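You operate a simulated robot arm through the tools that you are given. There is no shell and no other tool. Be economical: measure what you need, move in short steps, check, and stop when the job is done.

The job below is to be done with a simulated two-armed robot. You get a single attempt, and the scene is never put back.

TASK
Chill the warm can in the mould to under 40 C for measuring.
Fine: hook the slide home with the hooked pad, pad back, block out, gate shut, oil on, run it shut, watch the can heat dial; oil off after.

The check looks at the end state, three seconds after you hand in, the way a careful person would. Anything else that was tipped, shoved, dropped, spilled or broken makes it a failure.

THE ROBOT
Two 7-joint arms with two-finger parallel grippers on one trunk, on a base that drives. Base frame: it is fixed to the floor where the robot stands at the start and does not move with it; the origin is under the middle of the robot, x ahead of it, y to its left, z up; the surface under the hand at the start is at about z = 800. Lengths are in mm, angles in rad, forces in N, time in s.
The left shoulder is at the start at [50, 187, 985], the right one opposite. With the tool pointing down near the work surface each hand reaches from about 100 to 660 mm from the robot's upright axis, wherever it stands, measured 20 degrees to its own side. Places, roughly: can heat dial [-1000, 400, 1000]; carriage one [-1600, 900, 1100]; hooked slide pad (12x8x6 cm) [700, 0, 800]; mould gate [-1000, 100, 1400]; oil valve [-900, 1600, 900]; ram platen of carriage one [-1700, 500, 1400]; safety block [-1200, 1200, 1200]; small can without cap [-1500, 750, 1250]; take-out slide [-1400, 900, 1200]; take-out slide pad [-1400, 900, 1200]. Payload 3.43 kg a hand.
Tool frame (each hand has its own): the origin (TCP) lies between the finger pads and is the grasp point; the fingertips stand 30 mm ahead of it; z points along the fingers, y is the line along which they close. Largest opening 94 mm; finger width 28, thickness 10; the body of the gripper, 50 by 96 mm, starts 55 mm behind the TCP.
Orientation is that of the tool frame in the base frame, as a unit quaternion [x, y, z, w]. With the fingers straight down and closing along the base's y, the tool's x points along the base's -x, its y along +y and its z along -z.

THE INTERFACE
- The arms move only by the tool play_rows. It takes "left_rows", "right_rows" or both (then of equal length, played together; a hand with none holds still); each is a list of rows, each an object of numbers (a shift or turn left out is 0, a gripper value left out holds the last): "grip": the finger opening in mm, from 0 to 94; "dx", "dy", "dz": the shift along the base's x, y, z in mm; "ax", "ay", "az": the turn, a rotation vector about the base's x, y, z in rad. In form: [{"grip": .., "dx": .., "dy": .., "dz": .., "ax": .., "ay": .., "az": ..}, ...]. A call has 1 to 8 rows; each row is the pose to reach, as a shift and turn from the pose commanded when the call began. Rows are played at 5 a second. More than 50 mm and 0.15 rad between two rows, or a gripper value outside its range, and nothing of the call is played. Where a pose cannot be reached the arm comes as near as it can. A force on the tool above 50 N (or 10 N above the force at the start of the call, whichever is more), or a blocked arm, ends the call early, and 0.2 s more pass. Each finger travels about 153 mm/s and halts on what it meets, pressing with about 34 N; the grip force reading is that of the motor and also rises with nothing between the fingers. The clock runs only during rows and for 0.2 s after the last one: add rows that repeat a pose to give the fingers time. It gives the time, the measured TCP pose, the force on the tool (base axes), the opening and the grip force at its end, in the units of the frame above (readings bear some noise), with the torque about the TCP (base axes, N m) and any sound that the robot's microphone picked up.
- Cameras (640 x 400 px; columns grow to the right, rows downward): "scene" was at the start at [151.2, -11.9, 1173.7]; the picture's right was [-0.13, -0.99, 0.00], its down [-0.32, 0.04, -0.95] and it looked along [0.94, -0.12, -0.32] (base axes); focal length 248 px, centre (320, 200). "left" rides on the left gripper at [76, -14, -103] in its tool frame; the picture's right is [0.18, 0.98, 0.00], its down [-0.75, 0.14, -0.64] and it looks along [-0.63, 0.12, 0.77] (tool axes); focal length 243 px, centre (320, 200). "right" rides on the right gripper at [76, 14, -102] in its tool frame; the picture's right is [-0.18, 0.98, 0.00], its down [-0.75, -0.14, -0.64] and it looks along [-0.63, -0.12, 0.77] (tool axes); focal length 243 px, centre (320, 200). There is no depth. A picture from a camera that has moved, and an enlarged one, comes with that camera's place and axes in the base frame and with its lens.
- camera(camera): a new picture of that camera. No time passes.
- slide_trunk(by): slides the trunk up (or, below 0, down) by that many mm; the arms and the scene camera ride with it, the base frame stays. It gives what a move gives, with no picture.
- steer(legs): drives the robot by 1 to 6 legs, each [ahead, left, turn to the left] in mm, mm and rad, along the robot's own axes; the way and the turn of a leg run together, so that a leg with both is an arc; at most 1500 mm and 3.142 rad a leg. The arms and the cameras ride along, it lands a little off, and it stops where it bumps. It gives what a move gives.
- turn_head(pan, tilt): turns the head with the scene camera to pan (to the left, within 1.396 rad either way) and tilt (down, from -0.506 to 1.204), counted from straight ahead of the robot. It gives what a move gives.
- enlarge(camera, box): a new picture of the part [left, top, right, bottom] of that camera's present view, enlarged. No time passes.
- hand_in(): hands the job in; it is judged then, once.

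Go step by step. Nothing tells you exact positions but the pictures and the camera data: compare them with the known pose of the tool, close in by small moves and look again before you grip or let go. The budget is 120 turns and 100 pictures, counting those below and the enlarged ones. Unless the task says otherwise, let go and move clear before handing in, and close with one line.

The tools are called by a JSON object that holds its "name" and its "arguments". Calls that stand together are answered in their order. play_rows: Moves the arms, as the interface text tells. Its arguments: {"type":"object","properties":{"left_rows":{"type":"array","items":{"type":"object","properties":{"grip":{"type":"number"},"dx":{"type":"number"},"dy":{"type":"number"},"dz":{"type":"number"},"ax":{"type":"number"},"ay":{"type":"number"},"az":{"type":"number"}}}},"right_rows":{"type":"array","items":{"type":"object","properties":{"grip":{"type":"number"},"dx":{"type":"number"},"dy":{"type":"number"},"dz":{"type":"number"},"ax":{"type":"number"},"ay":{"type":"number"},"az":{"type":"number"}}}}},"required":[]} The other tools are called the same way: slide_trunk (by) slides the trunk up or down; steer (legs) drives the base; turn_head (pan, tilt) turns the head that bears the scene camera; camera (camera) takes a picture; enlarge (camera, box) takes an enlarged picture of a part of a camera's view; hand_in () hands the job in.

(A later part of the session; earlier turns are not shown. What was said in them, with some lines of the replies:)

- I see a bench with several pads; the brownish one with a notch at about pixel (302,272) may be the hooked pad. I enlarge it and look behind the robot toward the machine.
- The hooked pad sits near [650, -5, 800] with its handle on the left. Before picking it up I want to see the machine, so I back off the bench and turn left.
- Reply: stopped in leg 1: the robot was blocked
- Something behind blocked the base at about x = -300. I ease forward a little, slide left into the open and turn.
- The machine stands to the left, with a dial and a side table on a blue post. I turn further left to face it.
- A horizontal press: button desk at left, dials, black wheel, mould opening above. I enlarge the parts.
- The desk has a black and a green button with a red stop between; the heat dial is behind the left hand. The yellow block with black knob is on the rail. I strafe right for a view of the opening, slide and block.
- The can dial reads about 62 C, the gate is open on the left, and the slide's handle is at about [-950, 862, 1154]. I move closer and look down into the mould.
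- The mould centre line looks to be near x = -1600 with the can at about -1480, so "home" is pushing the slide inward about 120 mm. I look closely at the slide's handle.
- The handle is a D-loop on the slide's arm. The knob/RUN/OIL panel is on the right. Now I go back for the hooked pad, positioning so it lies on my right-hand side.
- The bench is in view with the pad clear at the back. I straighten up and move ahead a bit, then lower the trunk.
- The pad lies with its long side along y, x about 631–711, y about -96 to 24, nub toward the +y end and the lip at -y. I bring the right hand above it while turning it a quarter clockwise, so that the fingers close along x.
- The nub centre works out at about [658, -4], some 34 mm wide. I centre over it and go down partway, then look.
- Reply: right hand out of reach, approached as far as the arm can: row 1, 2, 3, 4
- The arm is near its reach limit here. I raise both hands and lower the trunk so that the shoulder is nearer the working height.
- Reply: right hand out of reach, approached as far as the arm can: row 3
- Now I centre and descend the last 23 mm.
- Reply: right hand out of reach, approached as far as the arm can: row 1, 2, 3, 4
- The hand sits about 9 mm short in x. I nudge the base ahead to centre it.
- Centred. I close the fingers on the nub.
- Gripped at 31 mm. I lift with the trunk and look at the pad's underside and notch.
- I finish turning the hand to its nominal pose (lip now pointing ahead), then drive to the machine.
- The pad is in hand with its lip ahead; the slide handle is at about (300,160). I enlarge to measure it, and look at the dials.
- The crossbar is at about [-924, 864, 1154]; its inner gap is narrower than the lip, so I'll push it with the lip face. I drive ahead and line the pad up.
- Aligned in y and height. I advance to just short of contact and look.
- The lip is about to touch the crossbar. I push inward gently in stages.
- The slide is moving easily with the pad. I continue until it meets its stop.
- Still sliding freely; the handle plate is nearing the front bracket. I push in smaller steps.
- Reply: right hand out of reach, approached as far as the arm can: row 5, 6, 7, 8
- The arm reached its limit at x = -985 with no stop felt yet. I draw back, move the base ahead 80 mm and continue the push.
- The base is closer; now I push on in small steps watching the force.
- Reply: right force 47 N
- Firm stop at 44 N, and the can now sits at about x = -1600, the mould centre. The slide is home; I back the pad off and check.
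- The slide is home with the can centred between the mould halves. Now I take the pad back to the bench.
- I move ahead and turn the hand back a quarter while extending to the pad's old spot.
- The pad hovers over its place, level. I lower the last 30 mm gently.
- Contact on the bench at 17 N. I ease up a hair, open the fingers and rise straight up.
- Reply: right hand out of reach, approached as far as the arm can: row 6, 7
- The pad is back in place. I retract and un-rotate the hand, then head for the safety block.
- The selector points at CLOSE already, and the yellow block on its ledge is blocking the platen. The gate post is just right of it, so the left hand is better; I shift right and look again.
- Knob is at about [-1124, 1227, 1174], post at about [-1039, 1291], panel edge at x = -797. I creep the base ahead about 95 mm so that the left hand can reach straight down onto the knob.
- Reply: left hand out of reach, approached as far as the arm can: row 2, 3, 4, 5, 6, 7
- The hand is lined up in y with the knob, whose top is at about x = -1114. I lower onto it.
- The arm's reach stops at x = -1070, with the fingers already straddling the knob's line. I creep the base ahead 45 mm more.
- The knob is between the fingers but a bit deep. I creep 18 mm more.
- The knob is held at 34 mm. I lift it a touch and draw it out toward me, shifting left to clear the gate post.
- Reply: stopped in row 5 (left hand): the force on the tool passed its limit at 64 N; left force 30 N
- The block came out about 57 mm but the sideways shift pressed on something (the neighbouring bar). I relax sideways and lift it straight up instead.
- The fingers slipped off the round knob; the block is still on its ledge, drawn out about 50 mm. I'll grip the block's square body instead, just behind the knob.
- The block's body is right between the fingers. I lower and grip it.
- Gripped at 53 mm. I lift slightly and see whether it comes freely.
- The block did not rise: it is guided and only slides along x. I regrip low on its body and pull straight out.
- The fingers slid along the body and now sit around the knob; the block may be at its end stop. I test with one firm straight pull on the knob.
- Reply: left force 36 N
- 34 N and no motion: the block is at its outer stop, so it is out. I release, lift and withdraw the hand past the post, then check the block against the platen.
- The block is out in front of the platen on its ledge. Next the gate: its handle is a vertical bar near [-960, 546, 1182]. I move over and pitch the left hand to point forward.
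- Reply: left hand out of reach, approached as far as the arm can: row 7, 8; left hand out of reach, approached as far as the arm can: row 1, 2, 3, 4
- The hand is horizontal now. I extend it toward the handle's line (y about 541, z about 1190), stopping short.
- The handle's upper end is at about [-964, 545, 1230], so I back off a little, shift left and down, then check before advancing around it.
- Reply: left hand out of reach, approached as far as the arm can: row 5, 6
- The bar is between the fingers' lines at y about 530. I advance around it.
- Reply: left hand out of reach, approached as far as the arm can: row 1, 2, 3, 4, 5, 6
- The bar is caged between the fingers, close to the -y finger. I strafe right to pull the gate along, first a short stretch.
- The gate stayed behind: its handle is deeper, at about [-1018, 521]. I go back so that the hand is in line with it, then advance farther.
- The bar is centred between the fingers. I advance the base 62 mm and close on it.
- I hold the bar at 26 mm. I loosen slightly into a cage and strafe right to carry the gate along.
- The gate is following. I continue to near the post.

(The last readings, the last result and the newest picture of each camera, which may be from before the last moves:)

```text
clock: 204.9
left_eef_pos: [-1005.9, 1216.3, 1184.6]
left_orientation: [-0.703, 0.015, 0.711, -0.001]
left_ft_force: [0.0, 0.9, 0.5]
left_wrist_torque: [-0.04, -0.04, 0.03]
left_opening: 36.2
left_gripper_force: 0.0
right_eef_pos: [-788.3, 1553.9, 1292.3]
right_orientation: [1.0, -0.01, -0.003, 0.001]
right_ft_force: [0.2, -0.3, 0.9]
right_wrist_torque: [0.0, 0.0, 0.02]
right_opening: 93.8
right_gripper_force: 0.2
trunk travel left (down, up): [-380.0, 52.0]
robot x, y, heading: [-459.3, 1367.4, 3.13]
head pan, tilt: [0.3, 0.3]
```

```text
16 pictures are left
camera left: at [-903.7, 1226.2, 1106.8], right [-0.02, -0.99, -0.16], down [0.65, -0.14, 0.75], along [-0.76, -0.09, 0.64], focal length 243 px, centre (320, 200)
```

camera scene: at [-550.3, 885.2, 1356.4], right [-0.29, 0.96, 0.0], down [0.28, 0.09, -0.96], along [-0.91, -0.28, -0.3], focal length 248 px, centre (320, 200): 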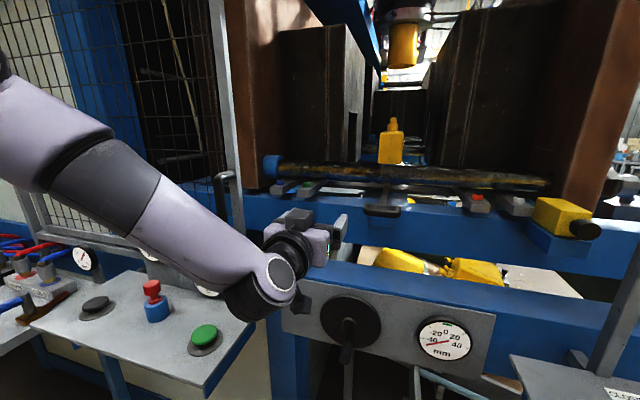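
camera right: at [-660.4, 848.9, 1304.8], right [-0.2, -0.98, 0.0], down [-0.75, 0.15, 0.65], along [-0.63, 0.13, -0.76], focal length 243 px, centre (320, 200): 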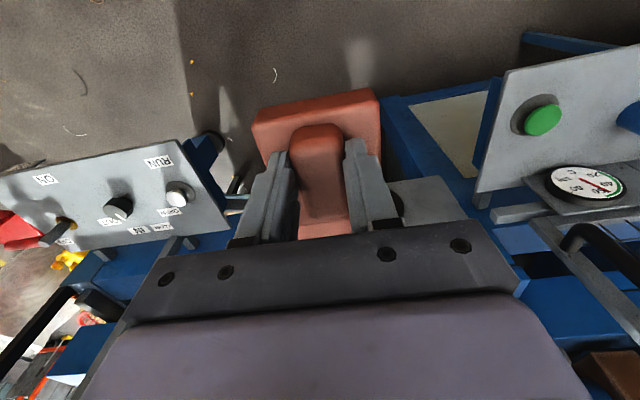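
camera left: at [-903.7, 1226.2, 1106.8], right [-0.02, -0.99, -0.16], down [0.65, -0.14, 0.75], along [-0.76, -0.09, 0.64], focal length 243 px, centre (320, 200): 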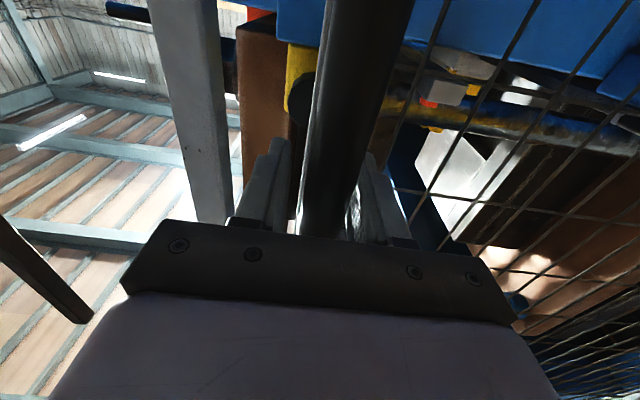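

Near the post. I finish with the arm, so that the force limit stops it at the end.

{"name": "play_rows", "arguments": {"left_rows": [{"dy": 10}, {"dy": 20}, {"dy": 30}, {"dy": 40}, {"dy": 50}, {"dy": 60}, {"dy": 70}, {"dy": 80}]}}

{"name": "camera", "arguments": {"camera": "left"}}

```text
clock: 206.7
left_eef_pos: [-1005.6, 1275.4, 1184.2]
left_orientation: [-0.703, -0.001, 0.711, -0.012]
left_ft_force: [15.7, -24.0, 0.6]
left_wrist_torque: [0.81, -0.06, -0.72]
left_opening: 54.5
left_gripper_force: 16.7
right_eef_pos: [-785.2, 1549.4, 1294.3]
right_orientation: [1.0, -0.008, -0.004, 0.0]
right_ft_force: [0.1, 0.9, -0.9]
right_wrist_torque: [-0.07, 0.0, -0.04]
right_opening: 93.9
right_gripper_force: 0.0
trunk travel left (down, up): [-380.0, 52.0]
robot x, y, heading: [-462.7, 1365.7, 3.134]
head pan, tilt: [0.3, 0.3]
stopped in row 8 (left hand): the force on the tool passed its limit at 54 N (the readings are from after the stop); the commanded pose is now the measured one
```

```text
15 pictures are left
camera left: at [-904.4, 1289.6, 1106.6], right [0.02, -0.99, -0.17], down [0.65, -0.12, 0.75], along [-0.76, -0.12, 0.64], focal length 243 px, centre (320, 200)
```

left: 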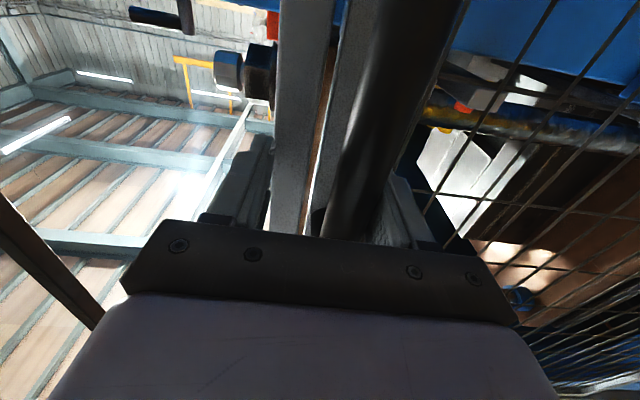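

The gate hit its end with 54 N. I open the fingers, back straight off and check that it is shut.

{"name": "play_rows", "arguments": {"left_rows": [{"dy": -8, "grip": 70}, {"dy": -12, "grip": 84}, {"dy": -12, "grip": 84}]}}

{"name": "steer", "arguments": {"legs": [[-130, 0, 0]]}}

{"name": "turn_head", "arguments": {"pan": 0.1, "tilt": 0.4}}

{"name": "camera", "arguments": {"camera": "scene"}}

```text
clock: 207.4
left_eef_pos: [-1006.6, 1270.4, 1183.0]
left_orientation: [-0.703, 0.006, 0.711, -0.009]
left_ft_force: [0.2, 0.2, -0.4]
left_wrist_torque: [-0.01, 0.01, 0.04]
left_opening: 83.8
left_gripper_force: 0.0
right_eef_pos: [-788.6, 1551.3, 1292.1]
right_orientation: [1.0, -0.008, -0.003, 0.0]
right_ft_force: [-0.2, 0.1, 0.3]
right_wrist_torque: [-0.03, 0.01, -0.02]
right_opening: 93.8
right_gripper_force: 0.1
trunk travel left (down, up): [-380.0, 52.0]
robot x, y, heading: [-458.2, 1367.1, 3.128]
head pan, tilt: [0.3, 0.3]
```

```text
clock: 208.7
left_eef_pos: [-879.1, 1269.1, 1183.8]
left_orientation: [-0.703, 0.006, 0.711, -0.009]
left_ft_force: [1.1, 0.0, -0.6]
left_wrist_torque: [0.0, 0.0, 0.03]
left_opening: 83.9
left_gripper_force: 0.0
right_eef_pos: [-659.3, 1550.1, 1293.1]
right_orientation: [1.0, -0.01, -0.003, 0.001]
right_ft_force: [0.1, -0.3, 0.6]
right_wrist_torque: [0.04, 0.06, -0.03]
right_opening: 93.9
right_gripper_force: 0.1
trunk travel left (down, up): [-380.0, 52.0]
robot x, y, heading: [-331.1, 1362.9, 3.132]
head pan, tilt: [0.3, 0.3]
```

```text
clock: 209.5
left_eef_pos: [-880.3, 1270.5, 1183.4]
left_orientation: [-0.704, 0.006, 0.71, -0.007]
left_ft_force: [0.0, -0.2, -0.1]
left_wrist_torque: [0.0, -0.01, 0.0]
left_opening: 83.8
left_gripper_force: 0.1
right_eef_pos: [-660.1, 1551.4, 1292.2]
right_orientation: [1.0, -0.01, -0.003, 0.001]
right_ft_force: [-0.3, -0.5, -1.0]
right_wrist_torque: [-0.01, 0.03, -0.01]
right_opening: 93.8
right_gripper_force: 0.0
trunk travel left (down, up): [-380.0, 52.0]
robot x, y, heading: [-332.0, 1361.3, 3.133]
head pan, tilt: [0.099, 0.4]
```

```text
14 pictures are left
camera scene: at [-483.0, 1356.5, 1347.2], right [-0.09, 1.0, 0.0], down [0.39, 0.03, -0.92], along [-0.92, -0.08, -0.39], focal length 248 px, centre (320, 200)
```

scene: 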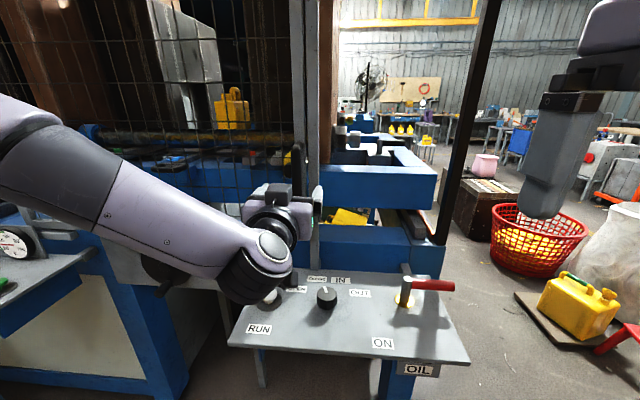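

The gate stile is up against the post: shut. I fold the left hand back to pointing down, out of the way, before working the panel with the right hand.

{"name": "play_rows", "arguments": {"left_rows": [{"dx": 25, "dz": 20, "ay": -0.149}, {"dx": 50, "dz": 45, "ay": -0.298}, {"dx": 70, "dz": 70, "ay": -0.447}, {"dx": 90, "dz": 95, "ay": -0.596}, {"dx": 105, "dz": 120, "ay": -0.745}, {"dx": 120, "dz": 145, "ay": -0.894}, {"dx": 130, "dz": 165, "ay": -1.043}, {"dx": 140, "dz": 180, "ay": -1.192}]}}

{"name": "play_rows", "arguments": {"left_rows": [{"dx": 10, "dy": -10, "ay": -0.13}, {"dx": 20, "dy": -20, "ay": -0.26}, {"dx": 30, "dy": -30, "ay": -0.385}, {"dx": 30, "dy": -30, "ay": -0.385}], "right_rows": [{"grip": 60}, {"grip": 20}, {"grip": 0}, {"grip": 0}]}}

{"name": "steer", "arguments": {"legs": [[135, 0, 0]]}}

{"name": "turn_head", "arguments": {"pan": -0.3, "tilt": 0.7}}

{"name": "camera", "arguments": {"camera": "scene"}}

```text
clock: 211.3
left_eef_pos: [-739.4, 1270.9, 1361.8]
left_orientation: [0.981, -0.011, -0.192, 0.004]
left_ft_force: [-0.8, 0.0, 0.4]
left_wrist_torque: [-0.01, 0.0, -0.01]
left_opening: 83.8
left_gripper_force: 0.1
right_eef_pos: [-660.5, 1551.2, 1293.1]
right_orientation: [1.0, -0.01, -0.003, 0.001]
right_ft_force: [0.5, 1.0, 0.4]
right_wrist_torque: [-0.01, -0.03, -0.02]
right_opening: 94.2
right_gripper_force: 0.0
trunk travel left (down, up): [-380.0, 52.0]
robot x, y, heading: [-329.4, 1361.4, 3.129]
head pan, tilt: [0.099, 0.4]
```

```text
clock: 212.3
left_eef_pos: [-709.9, 1238.3, 1361.9]
left_orientation: [1.0, -0.01, -0.002, 0.001]
left_ft_force: [-0.5, -0.1, 0.2]
left_wrist_torque: [-0.04, 0.03, 0.02]
left_opening: 84.3
left_gripper_force: 0.1
right_eef_pos: [-660.7, 1551.1, 1292.2]
right_orientation: [1.0, -0.009, -0.003, 0.001]
right_ft_force: [-0.4, -0.7, 0.2]
right_wrist_torque: [-0.01, -0.02, -0.01]
right_opening: 0.0
right_gripper_force: 33.1
trunk travel left (down, up): [-380.0, 52.0]
robot x, y, heading: [-334.9, 1361.7, 3.13]
head pan, tilt: [0.099, 0.4]
```

```text
clock: 213.6
left_eef_pos: [-852.7, 1239.4, 1362.5]
left_orientation: [1.0, -0.009, -0.003, 0.002]
left_ft_force: [-1.2, 0.4, -0.4]
left_wrist_torque: [0.01, -0.03, -0.03]
left_opening: 84.2
left_gripper_force: 0.1
right_eef_pos: [-802.2, 1552.4, 1292.0]
right_orientation: [1.0, -0.009, -0.003, 0.001]
right_ft_force: [-0.1, -0.7, 0.5]
right_wrist_torque: [-0.01, -0.03, 0.0]
right_opening: 0.0
right_gripper_force: 33.0
trunk travel left (down, up): [-380.0, 52.0]
robot x, y, heading: [-472.2, 1366.2, 3.132]
head pan, tilt: [0.099, 0.4]
```

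```text
clock: 214.5
left_eef_pos: [-850.1, 1239.4, 1361.7]
left_orientation: [1.0, -0.009, -0.002, 0.002]
left_ft_force: [0.4, -0.6, 0.2]
left_wrist_torque: [0.0, 0.01, -0.01]
left_opening: 84.1
left_gripper_force: 0.0
right_eef_pos: [-801.0, 1552.0, 1292.5]
right_orientation: [1.0, -0.009, -0.003, 0.001]
right_ft_force: [-0.3, -0.7, -0.3]
right_wrist_torque: [0.05, -0.01, 0.0]
right_opening: 0.1
right_gripper_force: 33.4
trunk travel left (down, up): [-380.0, 52.0]
robot x, y, heading: [-473.1, 1365.1, 3.132]
head pan, tilt: [-0.3, 0.7]
```

```text
13 pictures are left
camera scene: at [-612.1, 1392.1, 1320.4], right [0.31, 0.95, 0.0], down [0.61, -0.2, -0.77], along [-0.73, 0.23, -0.64], focal length 248 px, centre (320, 200)
```

scene: 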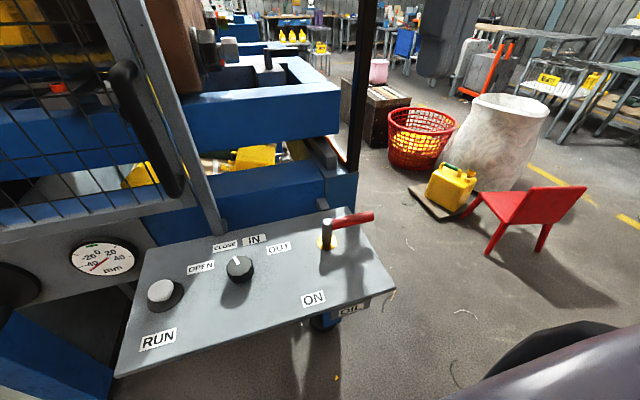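

Pivot at about [-944, 1516], lever along +y at z about 952 with its tip at y = 1620; ON is toward me. I bring the closed right fingers down behind the lever.

{"name": "play_rows", "arguments": {"right_rows": [{"dx": -45, "dy": 10, "dz": -10}, {"dx": -90, "dy": 20, "dz": -40}, {"dx": -135, "dy": 30, "dz": -80}, {"dx": -165, "dy": 36, "dz": -120}, {"dx": -184, "dy": 38, "dz": -160}, {"dx": -184, "dy": 38, "dz": -205}, {"dx": -184, "dy": 38, "dz": -245}, {"dx": -184, "dy": 38, "dz": -245}]}}

{"name": "camera", "arguments": {"camera": "scene"}}

```text
refused: row 2 steps farther than a row can; nothing moved
```

```text
12 pictures are left
camera scene: at [-612.1, 1392.1, 1320.4], right [0.31, 0.95, 0.0], down [0.61, -0.2, -0.77], along [-0.73, 0.23, -0.64], focal length 248 px, centre (320, 200)
```

scene: 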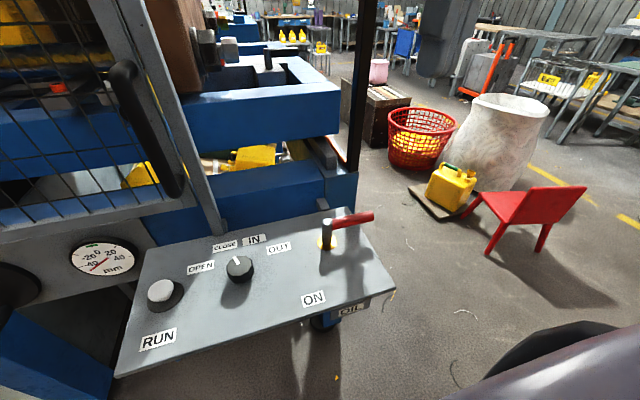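

The rows were too long; I split them.

{"name": "play_rows", "arguments": {"right_rows": [{"dx": -45, "dy": 10, "dz": -5}, {"dx": -85, "dy": 20, "dz": -25}, {"dx": -125, "dy": 30, "dz": -45}, {"dx": -160, "dy": 36, "dz": -75}, {"dx": -184, "dy": 38, "dz": -110}, {"dx": -184, "dy": 38, "dz": -155}, {"dx": -184, "dy": 38, "dz": -200}, {"dx": -184, "dy": 38, "dz": -245}]}}

{"name": "camera", "arguments": {"camera": "scene"}}

```text
clock: 216.3
left_eef_pos: [-849.7, 1240.1, 1361.5]
left_orientation: [1.0, -0.009, -0.002, 0.001]
left_ft_force: [-0.5, -0.1, 0.0]
left_wrist_torque: [0.0, 0.01, -0.02]
left_opening: 83.9
left_gripper_force: 0.1
right_eef_pos: [-986.2, 1588.0, 1048.3]
right_orientation: [1.0, -0.009, -0.003, 0.002]
right_ft_force: [0.4, 1.0, -0.9]
right_wrist_torque: [0.0, 0.02, 0.0]
right_opening: 0.2
right_gripper_force: 33.2
trunk travel left (down, up): [-380.0, 52.0]
robot x, y, heading: [-473.1, 1367.1, 3.133]
head pan, tilt: [-0.3, 0.7]
```

```text
11 pictures are left
camera scene: at [-612.3, 1392.5, 1320.3], right [0.31, 0.95, 0.0], down [0.61, -0.2, -0.76], along [-0.73, 0.23, -0.64], focal length 248 px, centre (320, 200)
```

scene: 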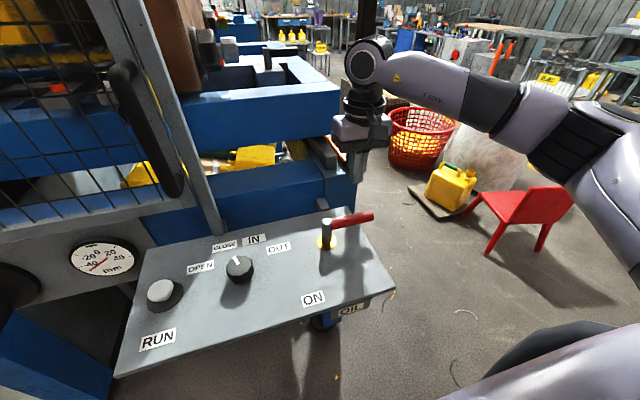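

I lower the last 88 mm, then sweep the arc toward ON.

{"name": "play_rows", "arguments": {"right_rows": [{"dz": -45}, {"dz": -88}, {"dz": -88}]}}

{"name": "play_rows", "arguments": {"right_rows": [{"dx": 16, "dy": -1}, {"dx": 36, "dy": 2}, {"dx": 55, "dy": 2}, {"dx": 74, "dy": -5}, {"dx": 90, "dy": -15}, {"dx": 103, "dy": -30}, {"dx": 112, "dy": -47}, {"dx": 114, "dy": -53}]}}

{"name": "camera", "arguments": {"camera": "scene"}}

```text
clock: 217.1
left_eef_pos: [-851.2, 1239.3, 1363.1]
left_orientation: [1.0, -0.009, -0.002, 0.002]
left_ft_force: [0.5, -0.3, 0.1]
left_wrist_torque: [-0.02, 0.02, 0.01]
left_opening: 83.9
left_gripper_force: 0.1
right_eef_pos: [-985.2, 1587.6, 957.4]
right_orientation: [1.0, -0.009, -0.003, 0.001]
right_ft_force: [0.1, 0.4, -0.2]
right_wrist_torque: [0.01, 0.0, 0.02]
right_opening: 0.0
right_gripper_force: 32.9
trunk travel left (down, up): [-380.0, 52.0]
robot x, y, heading: [-472.8, 1366.7, 3.131]
head pan, tilt: [-0.3, 0.7]
```

```text
clock: 218.9
left_eef_pos: [-850.9, 1239.9, 1363.4]
left_orientation: [1.0, -0.009, -0.002, 0.001]
left_ft_force: [0.9, -0.1, -1.2]
left_wrist_torque: [-0.01, -0.01, 0.01]
left_opening: 84.2
left_gripper_force: 0.1
right_eef_pos: [-870.5, 1537.9, 958.6]
right_orientation: [1.0, -0.01, -0.003, 0.001]
right_ft_force: [-1.0, 4.2, 1.5]
right_wrist_torque: [-0.04, -0.05, 0.02]
right_opening: 0.0
right_gripper_force: 33.0
trunk travel left (down, up): [-380.0, 52.0]
robot x, y, heading: [-472.7, 1367.1, 3.132]
head pan, tilt: [-0.3, 0.7]
```

```text
10 pictures are left
camera scene: at [-612.0, 1392.9, 1320.3], right [0.31, 0.95, 0.0], down [0.61, -0.2, -0.76], along [-0.73, 0.23, -0.64], focal length 248 px, centre (320, 200)
```

scene: 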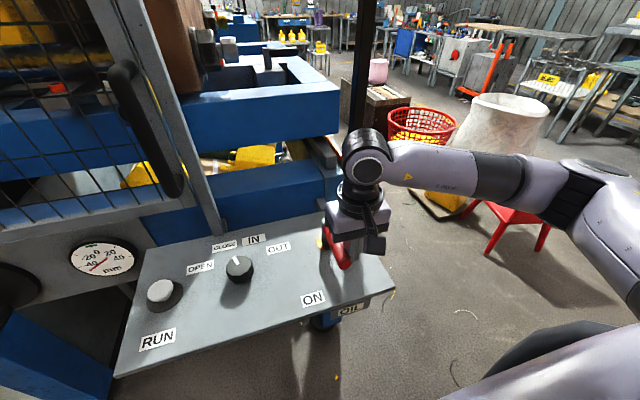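

The lever has swung round toward me. I push it on gently to feel its stop.

{"name": "play_rows", "arguments": {"right_rows": [{"dy": -8}, {"dy": -14}, {"dy": -20, "dx": -1}, {"dy": -26, "dx": -2}, {"dy": -32, "dx": -4}]}}

{"name": "enlarge", "arguments": {"camera": "scene", "box": [270, 200, 430, 320]}}

```text
clock: 219.5
left_eef_pos: [-849.1, 1241.7, 1362.6]
left_orientation: [1.0, -0.011, -0.003, 0.002]
left_ft_force: [-0.4, 0.4, -0.7]
left_wrist_torque: [0.04, -0.01, 0.02]
left_opening: 84.2
left_gripper_force: 0.1
right_eef_pos: [-871.0, 1536.7, 959.4]
right_orientation: [1.0, -0.018, -0.001, -0.014]
right_ft_force: [5.5, 21.9, 6.9]
right_wrist_torque: [-0.06, -0.14, 0.44]
right_opening: 0.0
right_gripper_force: 32.8
trunk travel left (down, up): [-380.0, 52.0]
robot x, y, heading: [-475.6, 1364.5, 3.129]
head pan, tilt: [-0.3, 0.7]
stopped in row 3 (right hand): the force on the tool passed its limit at 54 N (the readings are from after the stop); the commanded pose is now the measured one
```

```text
3.33 times, centred on (350, 260) of scene
camera zoom: at [-611.0, 1394.3, 1320.4], right [0.31, 0.95, 0.0], down [0.61, -0.2, -0.77], along [-0.73, 0.24, -0.64], focal length 828 px, centre (220, 0)
```

zoom: 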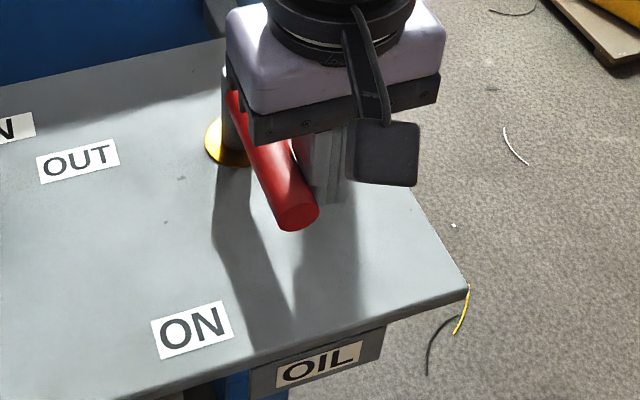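

The lever is hard against its stop at ON. I withdraw the right hand upward, then shift left so that it can press RUN while the head sees the dials.

{"name": "play_rows", "arguments": {"right_rows": [{"dy": 15}, {"dy": 22, "dz": 35}, {"dy": 22, "dz": 80}, {"dy": 22, "dz": 125}, {"dy": 10, "dz": 150, "dx": 20}]}}

{"name": "steer", "arguments": {"legs": [[0, 355, 0]]}}

{"name": "turn_head", "arguments": {"pan": -0.25, "tilt": 0.6}}

```text
clock: 220.7
left_eef_pos: [-849.8, 1241.1, 1361.4]
left_orientation: [1.0, -0.01, -0.003, 0.001]
left_ft_force: [0.4, -0.6, 0.1]
left_wrist_torque: [-0.01, -0.04, -0.02]
left_opening: 83.8
left_gripper_force: 0.1
right_eef_pos: [-850.5, 1543.9, 1108.4]
right_orientation: [1.0, -0.015, -0.001, -0.01]
right_ft_force: [-0.8, -0.6, -0.8]
right_wrist_torque: [0.02, 0.01, 0.01]
right_opening: 0.0
right_gripper_force: 32.9
trunk travel left (down, up): [-380.0, 52.0]
robot x, y, heading: [-473.4, 1370.5, 3.129]
head pan, tilt: [-0.3, 0.7]
```

```text
clock: 224.4
left_eef_pos: [-855.5, 886.9, 1362.4]
left_orientation: [1.0, -0.011, -0.001, 0.001]
left_ft_force: [0.0, -1.1, 0.1]
left_wrist_torque: [-0.02, -0.01, 0.01]
left_opening: 83.8
left_gripper_force: 0.1
right_eef_pos: [-855.2, 1188.5, 1107.0]
right_orientation: [1.0, -0.015, -0.001, -0.01]
right_ft_force: [0.3, -0.1, 0.1]
right_wrist_torque: [-0.04, 0.04, -0.01]
right_opening: 0.0
right_gripper_force: 33.2
trunk travel left (down, up): [-380.0, 52.0]
robot x, y, heading: [-479.0, 1009.4, 3.129]
head pan, tilt: [-0.3, 0.7]
```

```text
clock: 225.0
left_eef_pos: [-856.4, 887.2, 1362.4]
left_orientation: [1.0, -0.011, -0.001, 0.002]
left_ft_force: [0.2, 0.5, 0.0]
left_wrist_torque: [-0.02, 0.01, -0.02]
left_opening: 84.1
left_gripper_force: 0.0
right_eef_pos: [-856.1, 1188.1, 1106.8]
right_orientation: [1.0, -0.016, -0.002, -0.01]
right_ft_force: [0.3, 0.8, -0.2]
right_wrist_torque: [0.0, -0.02, -0.01]
right_opening: 0.2
right_gripper_force: 32.9
trunk travel left (down, up): [-380.0, 52.0]
robot x, y, heading: [-481.3, 1012.6, 3.127]
head pan, tilt: [-0.25, 0.6]
```

I bring the right fingertips above the RUN button and check.

{"name": "play_rows", "arguments": {"right_rows": [{"dx": -28, "dy": 6, "dz": -30}, {"dx": -55, "dy": 12, "dz": -65}, {"dx": -55, "dy": 12, "dz": -105}, {"dx": -55, "dy": 12, "dz": -122}, {"dx": -55, "dy": 12, "dz": -122}]}}

{"name": "enlarge", "arguments": {"camera": "scene", "box": [240, 150, 480, 330]}}

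```text
clock: 226.2
left_eef_pos: [-854.4, 887.1, 1361.6]
left_orientation: [1.0, -0.011, -0.002, 0.002]
left_ft_force: [0.6, -0.1, 0.3]
left_wrist_torque: [0.0, 0.0, 0.0]
left_opening: 84.1
left_gripper_force: 0.0
right_eef_pos: [-910.0, 1200.5, 985.8]
right_orientation: [1.0, -0.016, -0.002, -0.009]
right_ft_force: [0.2, 0.5, 0.3]
right_wrist_torque: [0.0, -0.01, 0.04]
right_opening: 0.0
right_gripper_force: 32.9
trunk travel left (down, up): [-380.0, 52.0]
robot x, y, heading: [-475.7, 1008.6, 3.123]
head pan, tilt: [-0.25, 0.6]
```

```text
2.22 times, centred on (360, 240) of scene
camera zoom: at [-621.0, 1035.4, 1328.9], right [0.26, 0.97, 0.0], down [0.55, -0.15, -0.83], along [-0.8, 0.21, -0.56], focal length 552 px, centre (231, 111)
```

zoom: 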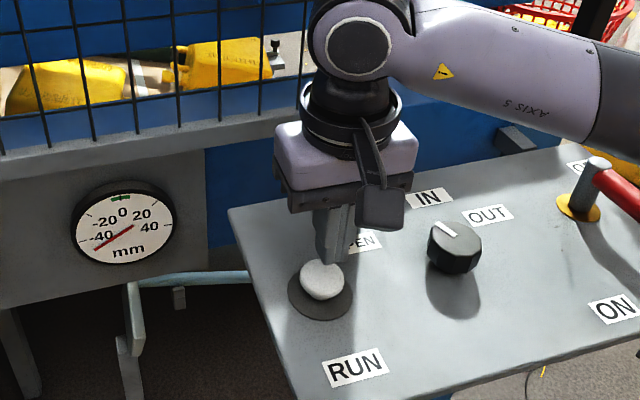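

Aligned over RUN. I press down and hold.

{"name": "play_rows", "arguments": {"right_rows": [{"dz": -15}, {"dz": -24}, {"dz": -30}, {"dz": -34}, {"dz": -37}, {"dz": -37}, {"dz": -37}, {"dz": -37}]}}

{"name": "turn_head", "arguments": {"pan": 0.35, "tilt": 0.25}}

{"name": "camera", "arguments": {"camera": "scene"}}

```text
clock: 228.0
left_eef_pos: [-856.0, 886.8, 1361.8]
left_orientation: [1.0, -0.011, -0.001, 0.001]
left_ft_force: [0.2, -0.1, -0.1]
left_wrist_torque: [-0.05, -0.03, -0.03]
left_opening: 84.0
left_gripper_force: 0.0
right_eef_pos: [-909.7, 1200.6, 948.2]
right_orientation: [1.0, -0.016, -0.001, -0.01]
right_ft_force: [-1.6, 2.1, 5.6]
right_wrist_torque: [0.04, -0.03, -0.02]
right_opening: 0.0
right_gripper_force: 33.6
trunk travel left (down, up): [-380.0, 52.0]
robot x, y, heading: [-482.0, 1012.7, 3.129]
head pan, tilt: [-0.25, 0.6]
heard: click
```

```text
clock: 229.0
left_eef_pos: [-855.4, 887.9, 1361.7]
left_orientation: [1.0, -0.012, -0.002, 0.001]
left_ft_force: [0.4, -0.5, 0.4]
left_wrist_torque: [-0.01, -0.01, 0.05]
left_opening: 84.0
left_gripper_force: 0.1
right_eef_pos: [-909.0, 1201.4, 949.0]
right_orientation: [1.0, -0.015, -0.002, -0.01]
right_ft_force: [-1.3, 1.2, 5.1]
right_wrist_torque: [0.01, -0.02, 0.02]
right_opening: 0.0
right_gripper_force: 33.7
trunk travel left (down, up): [-380.0, 52.0]
robot x, y, heading: [-475.1, 1011.9, 3.131]
head pan, tilt: [0.351, 0.25]
```

```text
7 pictures are left
camera scene: at [-623.6, 981.6, 1361.2], right [-0.33, 0.94, 0.0], down [0.23, 0.08, -0.97], along [-0.91, -0.32, -0.25], focal length 248 px, centre (320, 200)
```

scene: 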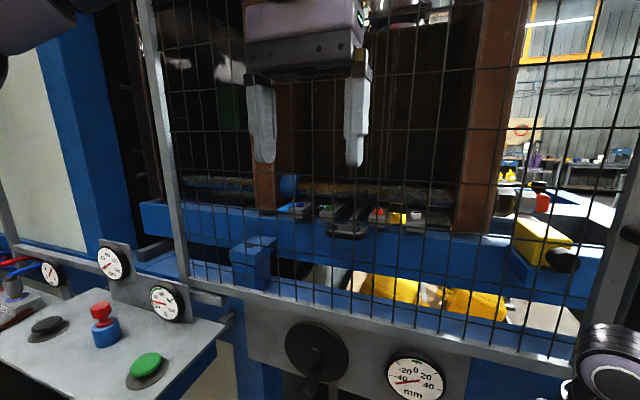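

The platens are running together, past the drawn-out block. I keep RUN held and watch the can dial.

{"name": "play_rows", "arguments": {"right_rows": [{"dz": 0}, {"dz": 0}, {"dz": 0}, {"dz": 0}, {"dz": 0}, {"dz": 0}, {"dz": 0}, {"dz": 0}]}}

{"name": "play_rows", "arguments": {"right_rows": [{"dz": 0}, {"dz": 0}, {"dz": 0}, {"dz": 0}, {"dz": 0}, {"dz": 0}, {"dz": 0}, {"dz": 0}]}}

{"name": "play_rows", "arguments": {"right_rows": [{"dz": 0}, {"dz": 0}, {"dz": 0}, {"dz": 0}, {"dz": 0}, {"dz": 0}, {"dz": 0}, {"dz": 0}]}}

{"name": "enlarge", "arguments": {"camera": "scene", "box": [90, 230, 210, 330]}}

```text
clock: 230.8
left_eef_pos: [-854.8, 886.5, 1361.5]
left_orientation: [1.0, -0.011, -0.002, 0.002]
left_ft_force: [-0.6, 0.3, 0.5]
left_wrist_torque: [-0.01, 0.0, -0.02]
left_opening: 84.1
left_gripper_force: 0.0
right_eef_pos: [-908.5, 1201.5, 948.7]
right_orientation: [1.0, -0.015, -0.002, -0.01]
right_ft_force: [-1.4, 0.0, 6.0]
right_wrist_torque: [-0.01, -0.04, 0.05]
right_opening: 0.2
right_gripper_force: 33.2
trunk travel left (down, up): [-380.0, 52.0]
robot x, y, heading: [-476.4, 1009.5, 3.132]
head pan, tilt: [0.351, 0.25]
```

```text
clock: 232.6
left_eef_pos: [-853.8, 888.4, 1361.1]
left_orientation: [1.0, -0.012, -0.003, 0.001]
left_ft_force: [0.4, -0.3, 0.4]
left_wrist_torque: [0.0, -0.01, -0.01]
left_opening: 84.1
left_gripper_force: 0.0
right_eef_pos: [-909.0, 1200.5, 950.0]
right_orientation: [1.0, -0.015, -0.001, -0.01]
right_ft_force: [0.9, -0.5, 5.0]
right_wrist_torque: [-0.04, -0.03, 0.02]
right_opening: 0.0
right_gripper_force: 33.2
trunk travel left (down, up): [-380.0, 52.0]
robot x, y, heading: [-477.8, 1009.9, 3.127]
head pan, tilt: [0.351, 0.25]
```

```text
clock: 234.4
left_eef_pos: [-855.0, 886.4, 1361.6]
left_orientation: [1.0, -0.011, -0.003, 0.002]
left_ft_force: [0.0, -0.1, 0.2]
left_wrist_torque: [-0.01, -0.03, -0.03]
left_opening: 83.8
left_gripper_force: 0.1
right_eef_pos: [-909.0, 1201.1, 948.7]
right_orientation: [1.0, -0.016, -0.001, -0.01]
right_ft_force: [0.5, -0.2, 4.6]
right_wrist_torque: [-0.03, -0.05, -0.01]
right_opening: 0.0
right_gripper_force: 33.0
trunk travel left (down, up): [-380.0, 52.0]
robot x, y, heading: [-476.6, 1010.2, 3.125]
head pan, tilt: [0.351, 0.25]
```

```text
4.00 times, centred on (150, 280) of scene
camera zoom: at [-623.4, 981.3, 1361.2], right [-0.33, 0.94, 0.0], down [0.23, 0.08, -0.97], along [-0.91, -0.32, -0.25], focal length 994 px, centre (1000, -120)
```

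zoom: 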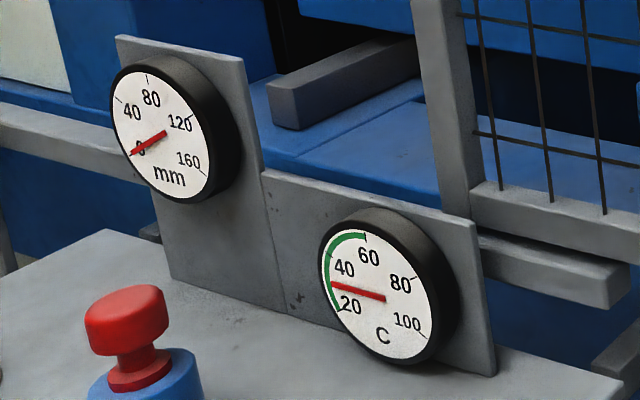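

The gap dial reads 0 mm and the can dial is at about 30 C, under 40. I release RUN, rise and go to shut the oil off.

{"name": "play_rows", "arguments": {"right_rows": [{"dz": 20}, {"dz": 60}, {"dz": 105}, {"dz": 140}, {"dz": 140}]}}

{"name": "steer", "arguments": {"legs": [[0, -355, 0]]}}

{"name": "turn_head", "arguments": {"pan": -0.3, "tilt": 0.7}}

```text
clock: 235.6
left_eef_pos: [-855.2, 886.6, 1362.0]
left_orientation: [1.0, -0.012, -0.001, 0.001]
left_ft_force: [-0.4, 0.3, 0.6]
left_wrist_torque: [0.01, -0.01, -0.01]
left_opening: 84.0
left_gripper_force: 0.1
right_eef_pos: [-911.0, 1198.5, 1089.4]
right_orientation: [1.0, -0.016, -0.002, -0.01]
right_ft_force: [0.0, 0.0, -0.6]
right_wrist_torque: [0.01, 0.0, 0.01]
right_opening: 0.0
right_gripper_force: 33.1
trunk travel left (down, up): [-380.0, 52.0]
robot x, y, heading: [-476.2, 1010.6, 3.13]
head pan, tilt: [0.351, 0.25]
```

```text
clock: 239.3
left_eef_pos: [-850.5, 1246.8, 1362.7]
left_orientation: [1.0, -0.011, -0.001, 0.002]
left_ft_force: [0.4, 0.6, -0.2]
left_wrist_torque: [0.02, -0.02, -0.02]
left_opening: 83.8
left_gripper_force: 0.1
right_eef_pos: [-905.5, 1557.5, 1089.8]
right_orientation: [1.0, -0.015, -0.001, -0.009]
right_ft_force: [0.6, 0.0, 0.6]
right_wrist_torque: [-0.03, 0.0, -0.01]
right_opening: 0.0
right_gripper_force: 32.9
trunk travel left (down, up): [-380.0, 52.0]
robot x, y, heading: [-469.6, 1365.5, 3.124]
head pan, tilt: [0.351, 0.25]
```

```text
clock: 240.4
left_eef_pos: [-849.9, 1245.3, 1362.3]
left_orientation: [1.0, -0.011, -0.002, 0.002]
left_ft_force: [0.5, -0.2, 0.0]
left_wrist_torque: [0.03, 0.01, -0.01]
left_opening: 84.0
left_gripper_force: 0.1
right_eef_pos: [-905.8, 1557.5, 1089.9]
right_orientation: [1.0, -0.016, -0.001, -0.01]
right_ft_force: [-0.4, 0.5, -0.3]
right_wrist_torque: [0.02, -0.03, 0.03]
right_opening: 0.2
right_gripper_force: 32.9
trunk travel left (down, up): [-380.0, 52.0]
robot x, y, heading: [-475.8, 1366.9, 3.128]
head pan, tilt: [-0.3, 0.7]
```

I place the closed fingers on the other side of the lever, then sweep it back to OFF.

{"name": "play_rows", "arguments": {"right_rows": [{"dx": 15, "dy": -40}, {"dx": 32, "dy": -81}, {"dx": 32, "dy": -81, "dz": -45}, {"dx": 32, "dy": -81, "dz": -90}, {"dx": 32, "dy": -81, "dz": -131}, {"dx": 32, "dy": -81, "dz": -131}]}}

{"name": "play_rows", "arguments": {"right_rows": [{"dx": 0, "dy": 15}, {"dx": 4, "dy": 34}, {"dx": 3, "dy": 53}, {"dx": -3, "dy": 72}, {"dx": -13, "dy": 88}, {"dx": -28, "dy": 101}, {"dx": -45, "dy": 110}, {"dx": -51, "dy": 110}]}}

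{"name": "camera", "arguments": {"camera": "scene"}}

```text
clock: 241.8
left_eef_pos: [-850.0, 1244.6, 1361.4]
left_orientation: [1.0, -0.011, -0.002, 0.001]
left_ft_force: [0.5, 0.3, 0.4]
left_wrist_torque: [-0.02, 0.01, 0.01]
left_opening: 84.0
left_gripper_force: 0.0
right_eef_pos: [-873.6, 1475.1, 958.0]
right_orientation: [1.0, -0.016, -0.002, -0.01]
right_ft_force: [0.5, 1.1, -1.2]
right_wrist_torque: [0.0, 0.02, 0.0]
right_opening: 0.0
right_gripper_force: 32.5
trunk travel left (down, up): [-380.0, 52.0]
robot x, y, heading: [-471.6, 1366.7, 3.121]
head pan, tilt: [-0.3, 0.7]
```

```text
clock: 243.6
left_eef_pos: [-846.8, 1245.6, 1363.2]
left_orientation: [1.0, -0.012, -0.003, 0.002]
left_ft_force: [0.8, -0.7, 0.0]
left_wrist_torque: [0.03, 0.01, -0.02]
left_opening: 83.9
left_gripper_force: 0.1
right_eef_pos: [-919.0, 1587.0, 957.6]
right_orientation: [1.0, -0.014, 0.002, -0.01]
right_ft_force: [29.9, 2.0, 3.7]
right_wrist_torque: [-0.18, -0.05, 0.18]
right_opening: 0.0
right_gripper_force: 33.0
trunk travel left (down, up): [-380.0, 52.0]
robot x, y, heading: [-476.3, 1369.0, 3.129]
head pan, tilt: [-0.3, 0.7]
```

```text
5 pictures are left
camera scene: at [-607.6, 1396.6, 1320.8], right [0.31, 0.95, 0.0], down [0.61, -0.2, -0.77], along [-0.73, 0.24, -0.64], focal length 248 px, centre (320, 200)
```

scene: 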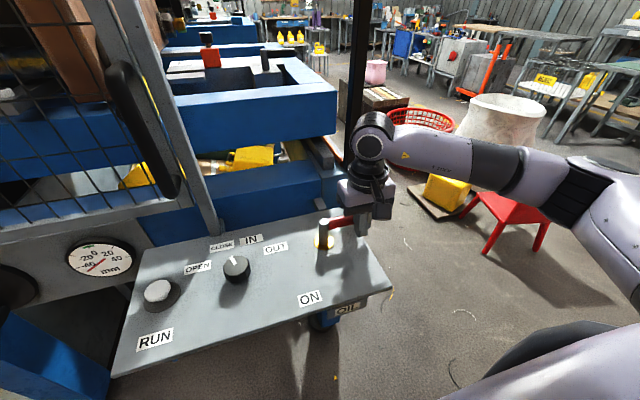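

The lever is back against its OFF stop. I withdraw, back away, and take a last look at the dial.

{"name": "play_rows", "arguments": {"right_rows": [{"dx": 15}, {"dx": 22, "dz": 40}, {"dx": 22, "dz": 85}, {"dx": 30, "dz": 130}, {"dx": 50, "dz": 160}]}}

{"name": "steer", "arguments": {"legs": [[-200, 0, 0], [0, 450, 0]]}}

{"name": "turn_head", "arguments": {"pan": 0.3, "tilt": 0.3}}

{"name": "camera", "arguments": {"camera": "scene"}}

```text
clock: 244.8
left_eef_pos: [-849.3, 1245.1, 1362.3]
left_orientation: [1.0, -0.012, -0.003, 0.002]
left_ft_force: [-0.3, -0.1, -0.2]
left_wrist_torque: [-0.03, 0.0, 0.0]
left_opening: 83.7
left_gripper_force: 0.0
right_eef_pos: [-875.3, 1585.5, 1119.7]
right_orientation: [1.0, -0.016, -0.002, -0.01]
right_ft_force: [0.0, 0.4, 0.5]
right_wrist_torque: [0.01, 0.0, 0.0]
right_opening: 0.1
right_gripper_force: 33.0
trunk travel left (down, up): [-380.0, 52.0]
robot x, y, heading: [-475.2, 1366.4, 3.128]
head pan, tilt: [-0.3, 0.7]
```

```text
clock: 250.5
left_eef_pos: [-659.9, 788.0, 1361.8]
left_orientation: [1.0, -0.016, -0.002, 0.002]
left_ft_force: [-0.1, 0.5, 0.1]
left_wrist_torque: [0.01, -0.01, -0.01]
left_opening: 84.1
left_gripper_force: 0.0
right_eef_pos: [-682.7, 1127.5, 1118.3]
right_orientation: [1.0, -0.02, -0.001, -0.01]
right_ft_force: [-0.7, -0.4, -0.4]
right_wrist_torque: [0.01, -0.02, 0.01]
right_opening: 0.3
right_gripper_force: 32.9
trunk travel left (down, up): [-380.0, 52.0]
robot x, y, heading: [-279.5, 906.5, 3.123]
head pan, tilt: [-0.3, 0.7]
```

```text
clock: 251.5
left_eef_pos: [-659.2, 788.4, 1362.6]
left_orientation: [1.0, -0.017, -0.002, 0.001]
left_ft_force: [-0.2, -0.4, 0.3]
left_wrist_torque: [0.0, -0.02, 0.0]
left_opening: 84.1
left_gripper_force: 0.1
right_eef_pos: [-682.6, 1128.8, 1117.5]
right_orientation: [1.0, -0.019, -0.002, -0.009]
right_ft_force: [0.7, 0.6, -0.4]
right_wrist_torque: [0.02, 0.0, 0.01]
right_opening: 0.1
right_gripper_force: 32.6
trunk travel left (down, up): [-380.0, 52.0]
robot x, y, heading: [-281.9, 912.2, 3.123]
head pan, tilt: [0.3, 0.3]
```

```text
4 pictures are left
camera scene: at [-428.4, 884.5, 1356.4], right [-0.27, 0.96, 0.0], down [0.28, 0.08, -0.96], along [-0.92, -0.26, -0.3], focal length 248 px, centre (320, 200)
```

scene: 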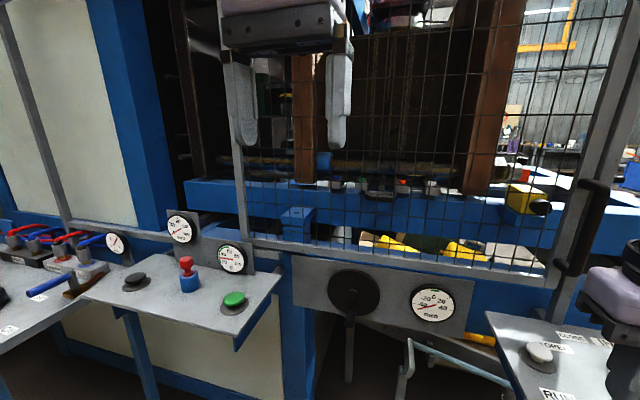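

{"name": "enlarge", "arguments": {"camera": "scene", "box": [160, 205, 260, 280]}}

```text
5.33 times, centred on (210, 242) of scene
camera zoom: at [-428.4, 884.5, 1356.4], right [-0.27, 0.96, 0.0], down [0.28, 0.08, -0.96], along [-0.92, -0.26, -0.3], focal length 1325 px, centre (907, -27)
```

zoom: 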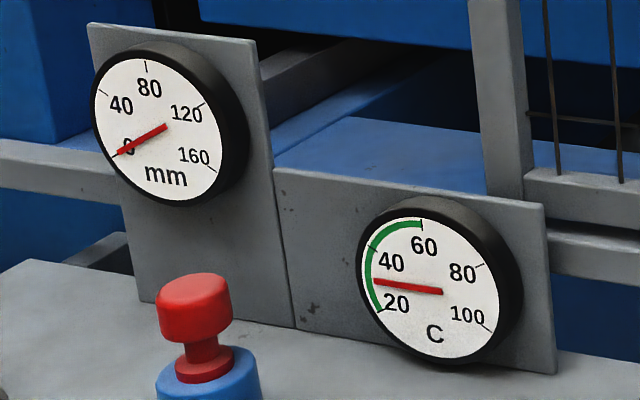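

The can dial holds at about 31 C and the gap dial at 0 mm. The gate is shut, the oil is off, the pad is back and both hands are clear.

{"name": "hand_in", "arguments": {}}

```text
The job is handed in.
```

The can is chilled: its dial held at about 31 C with the mould run shut (gap dial 0 mm). The slide is home, the hooked pad is back on the bench, the gate is shut, and the oil is off. The safety block only slides, so it is pulled out to its stop and still sits on its ledge.
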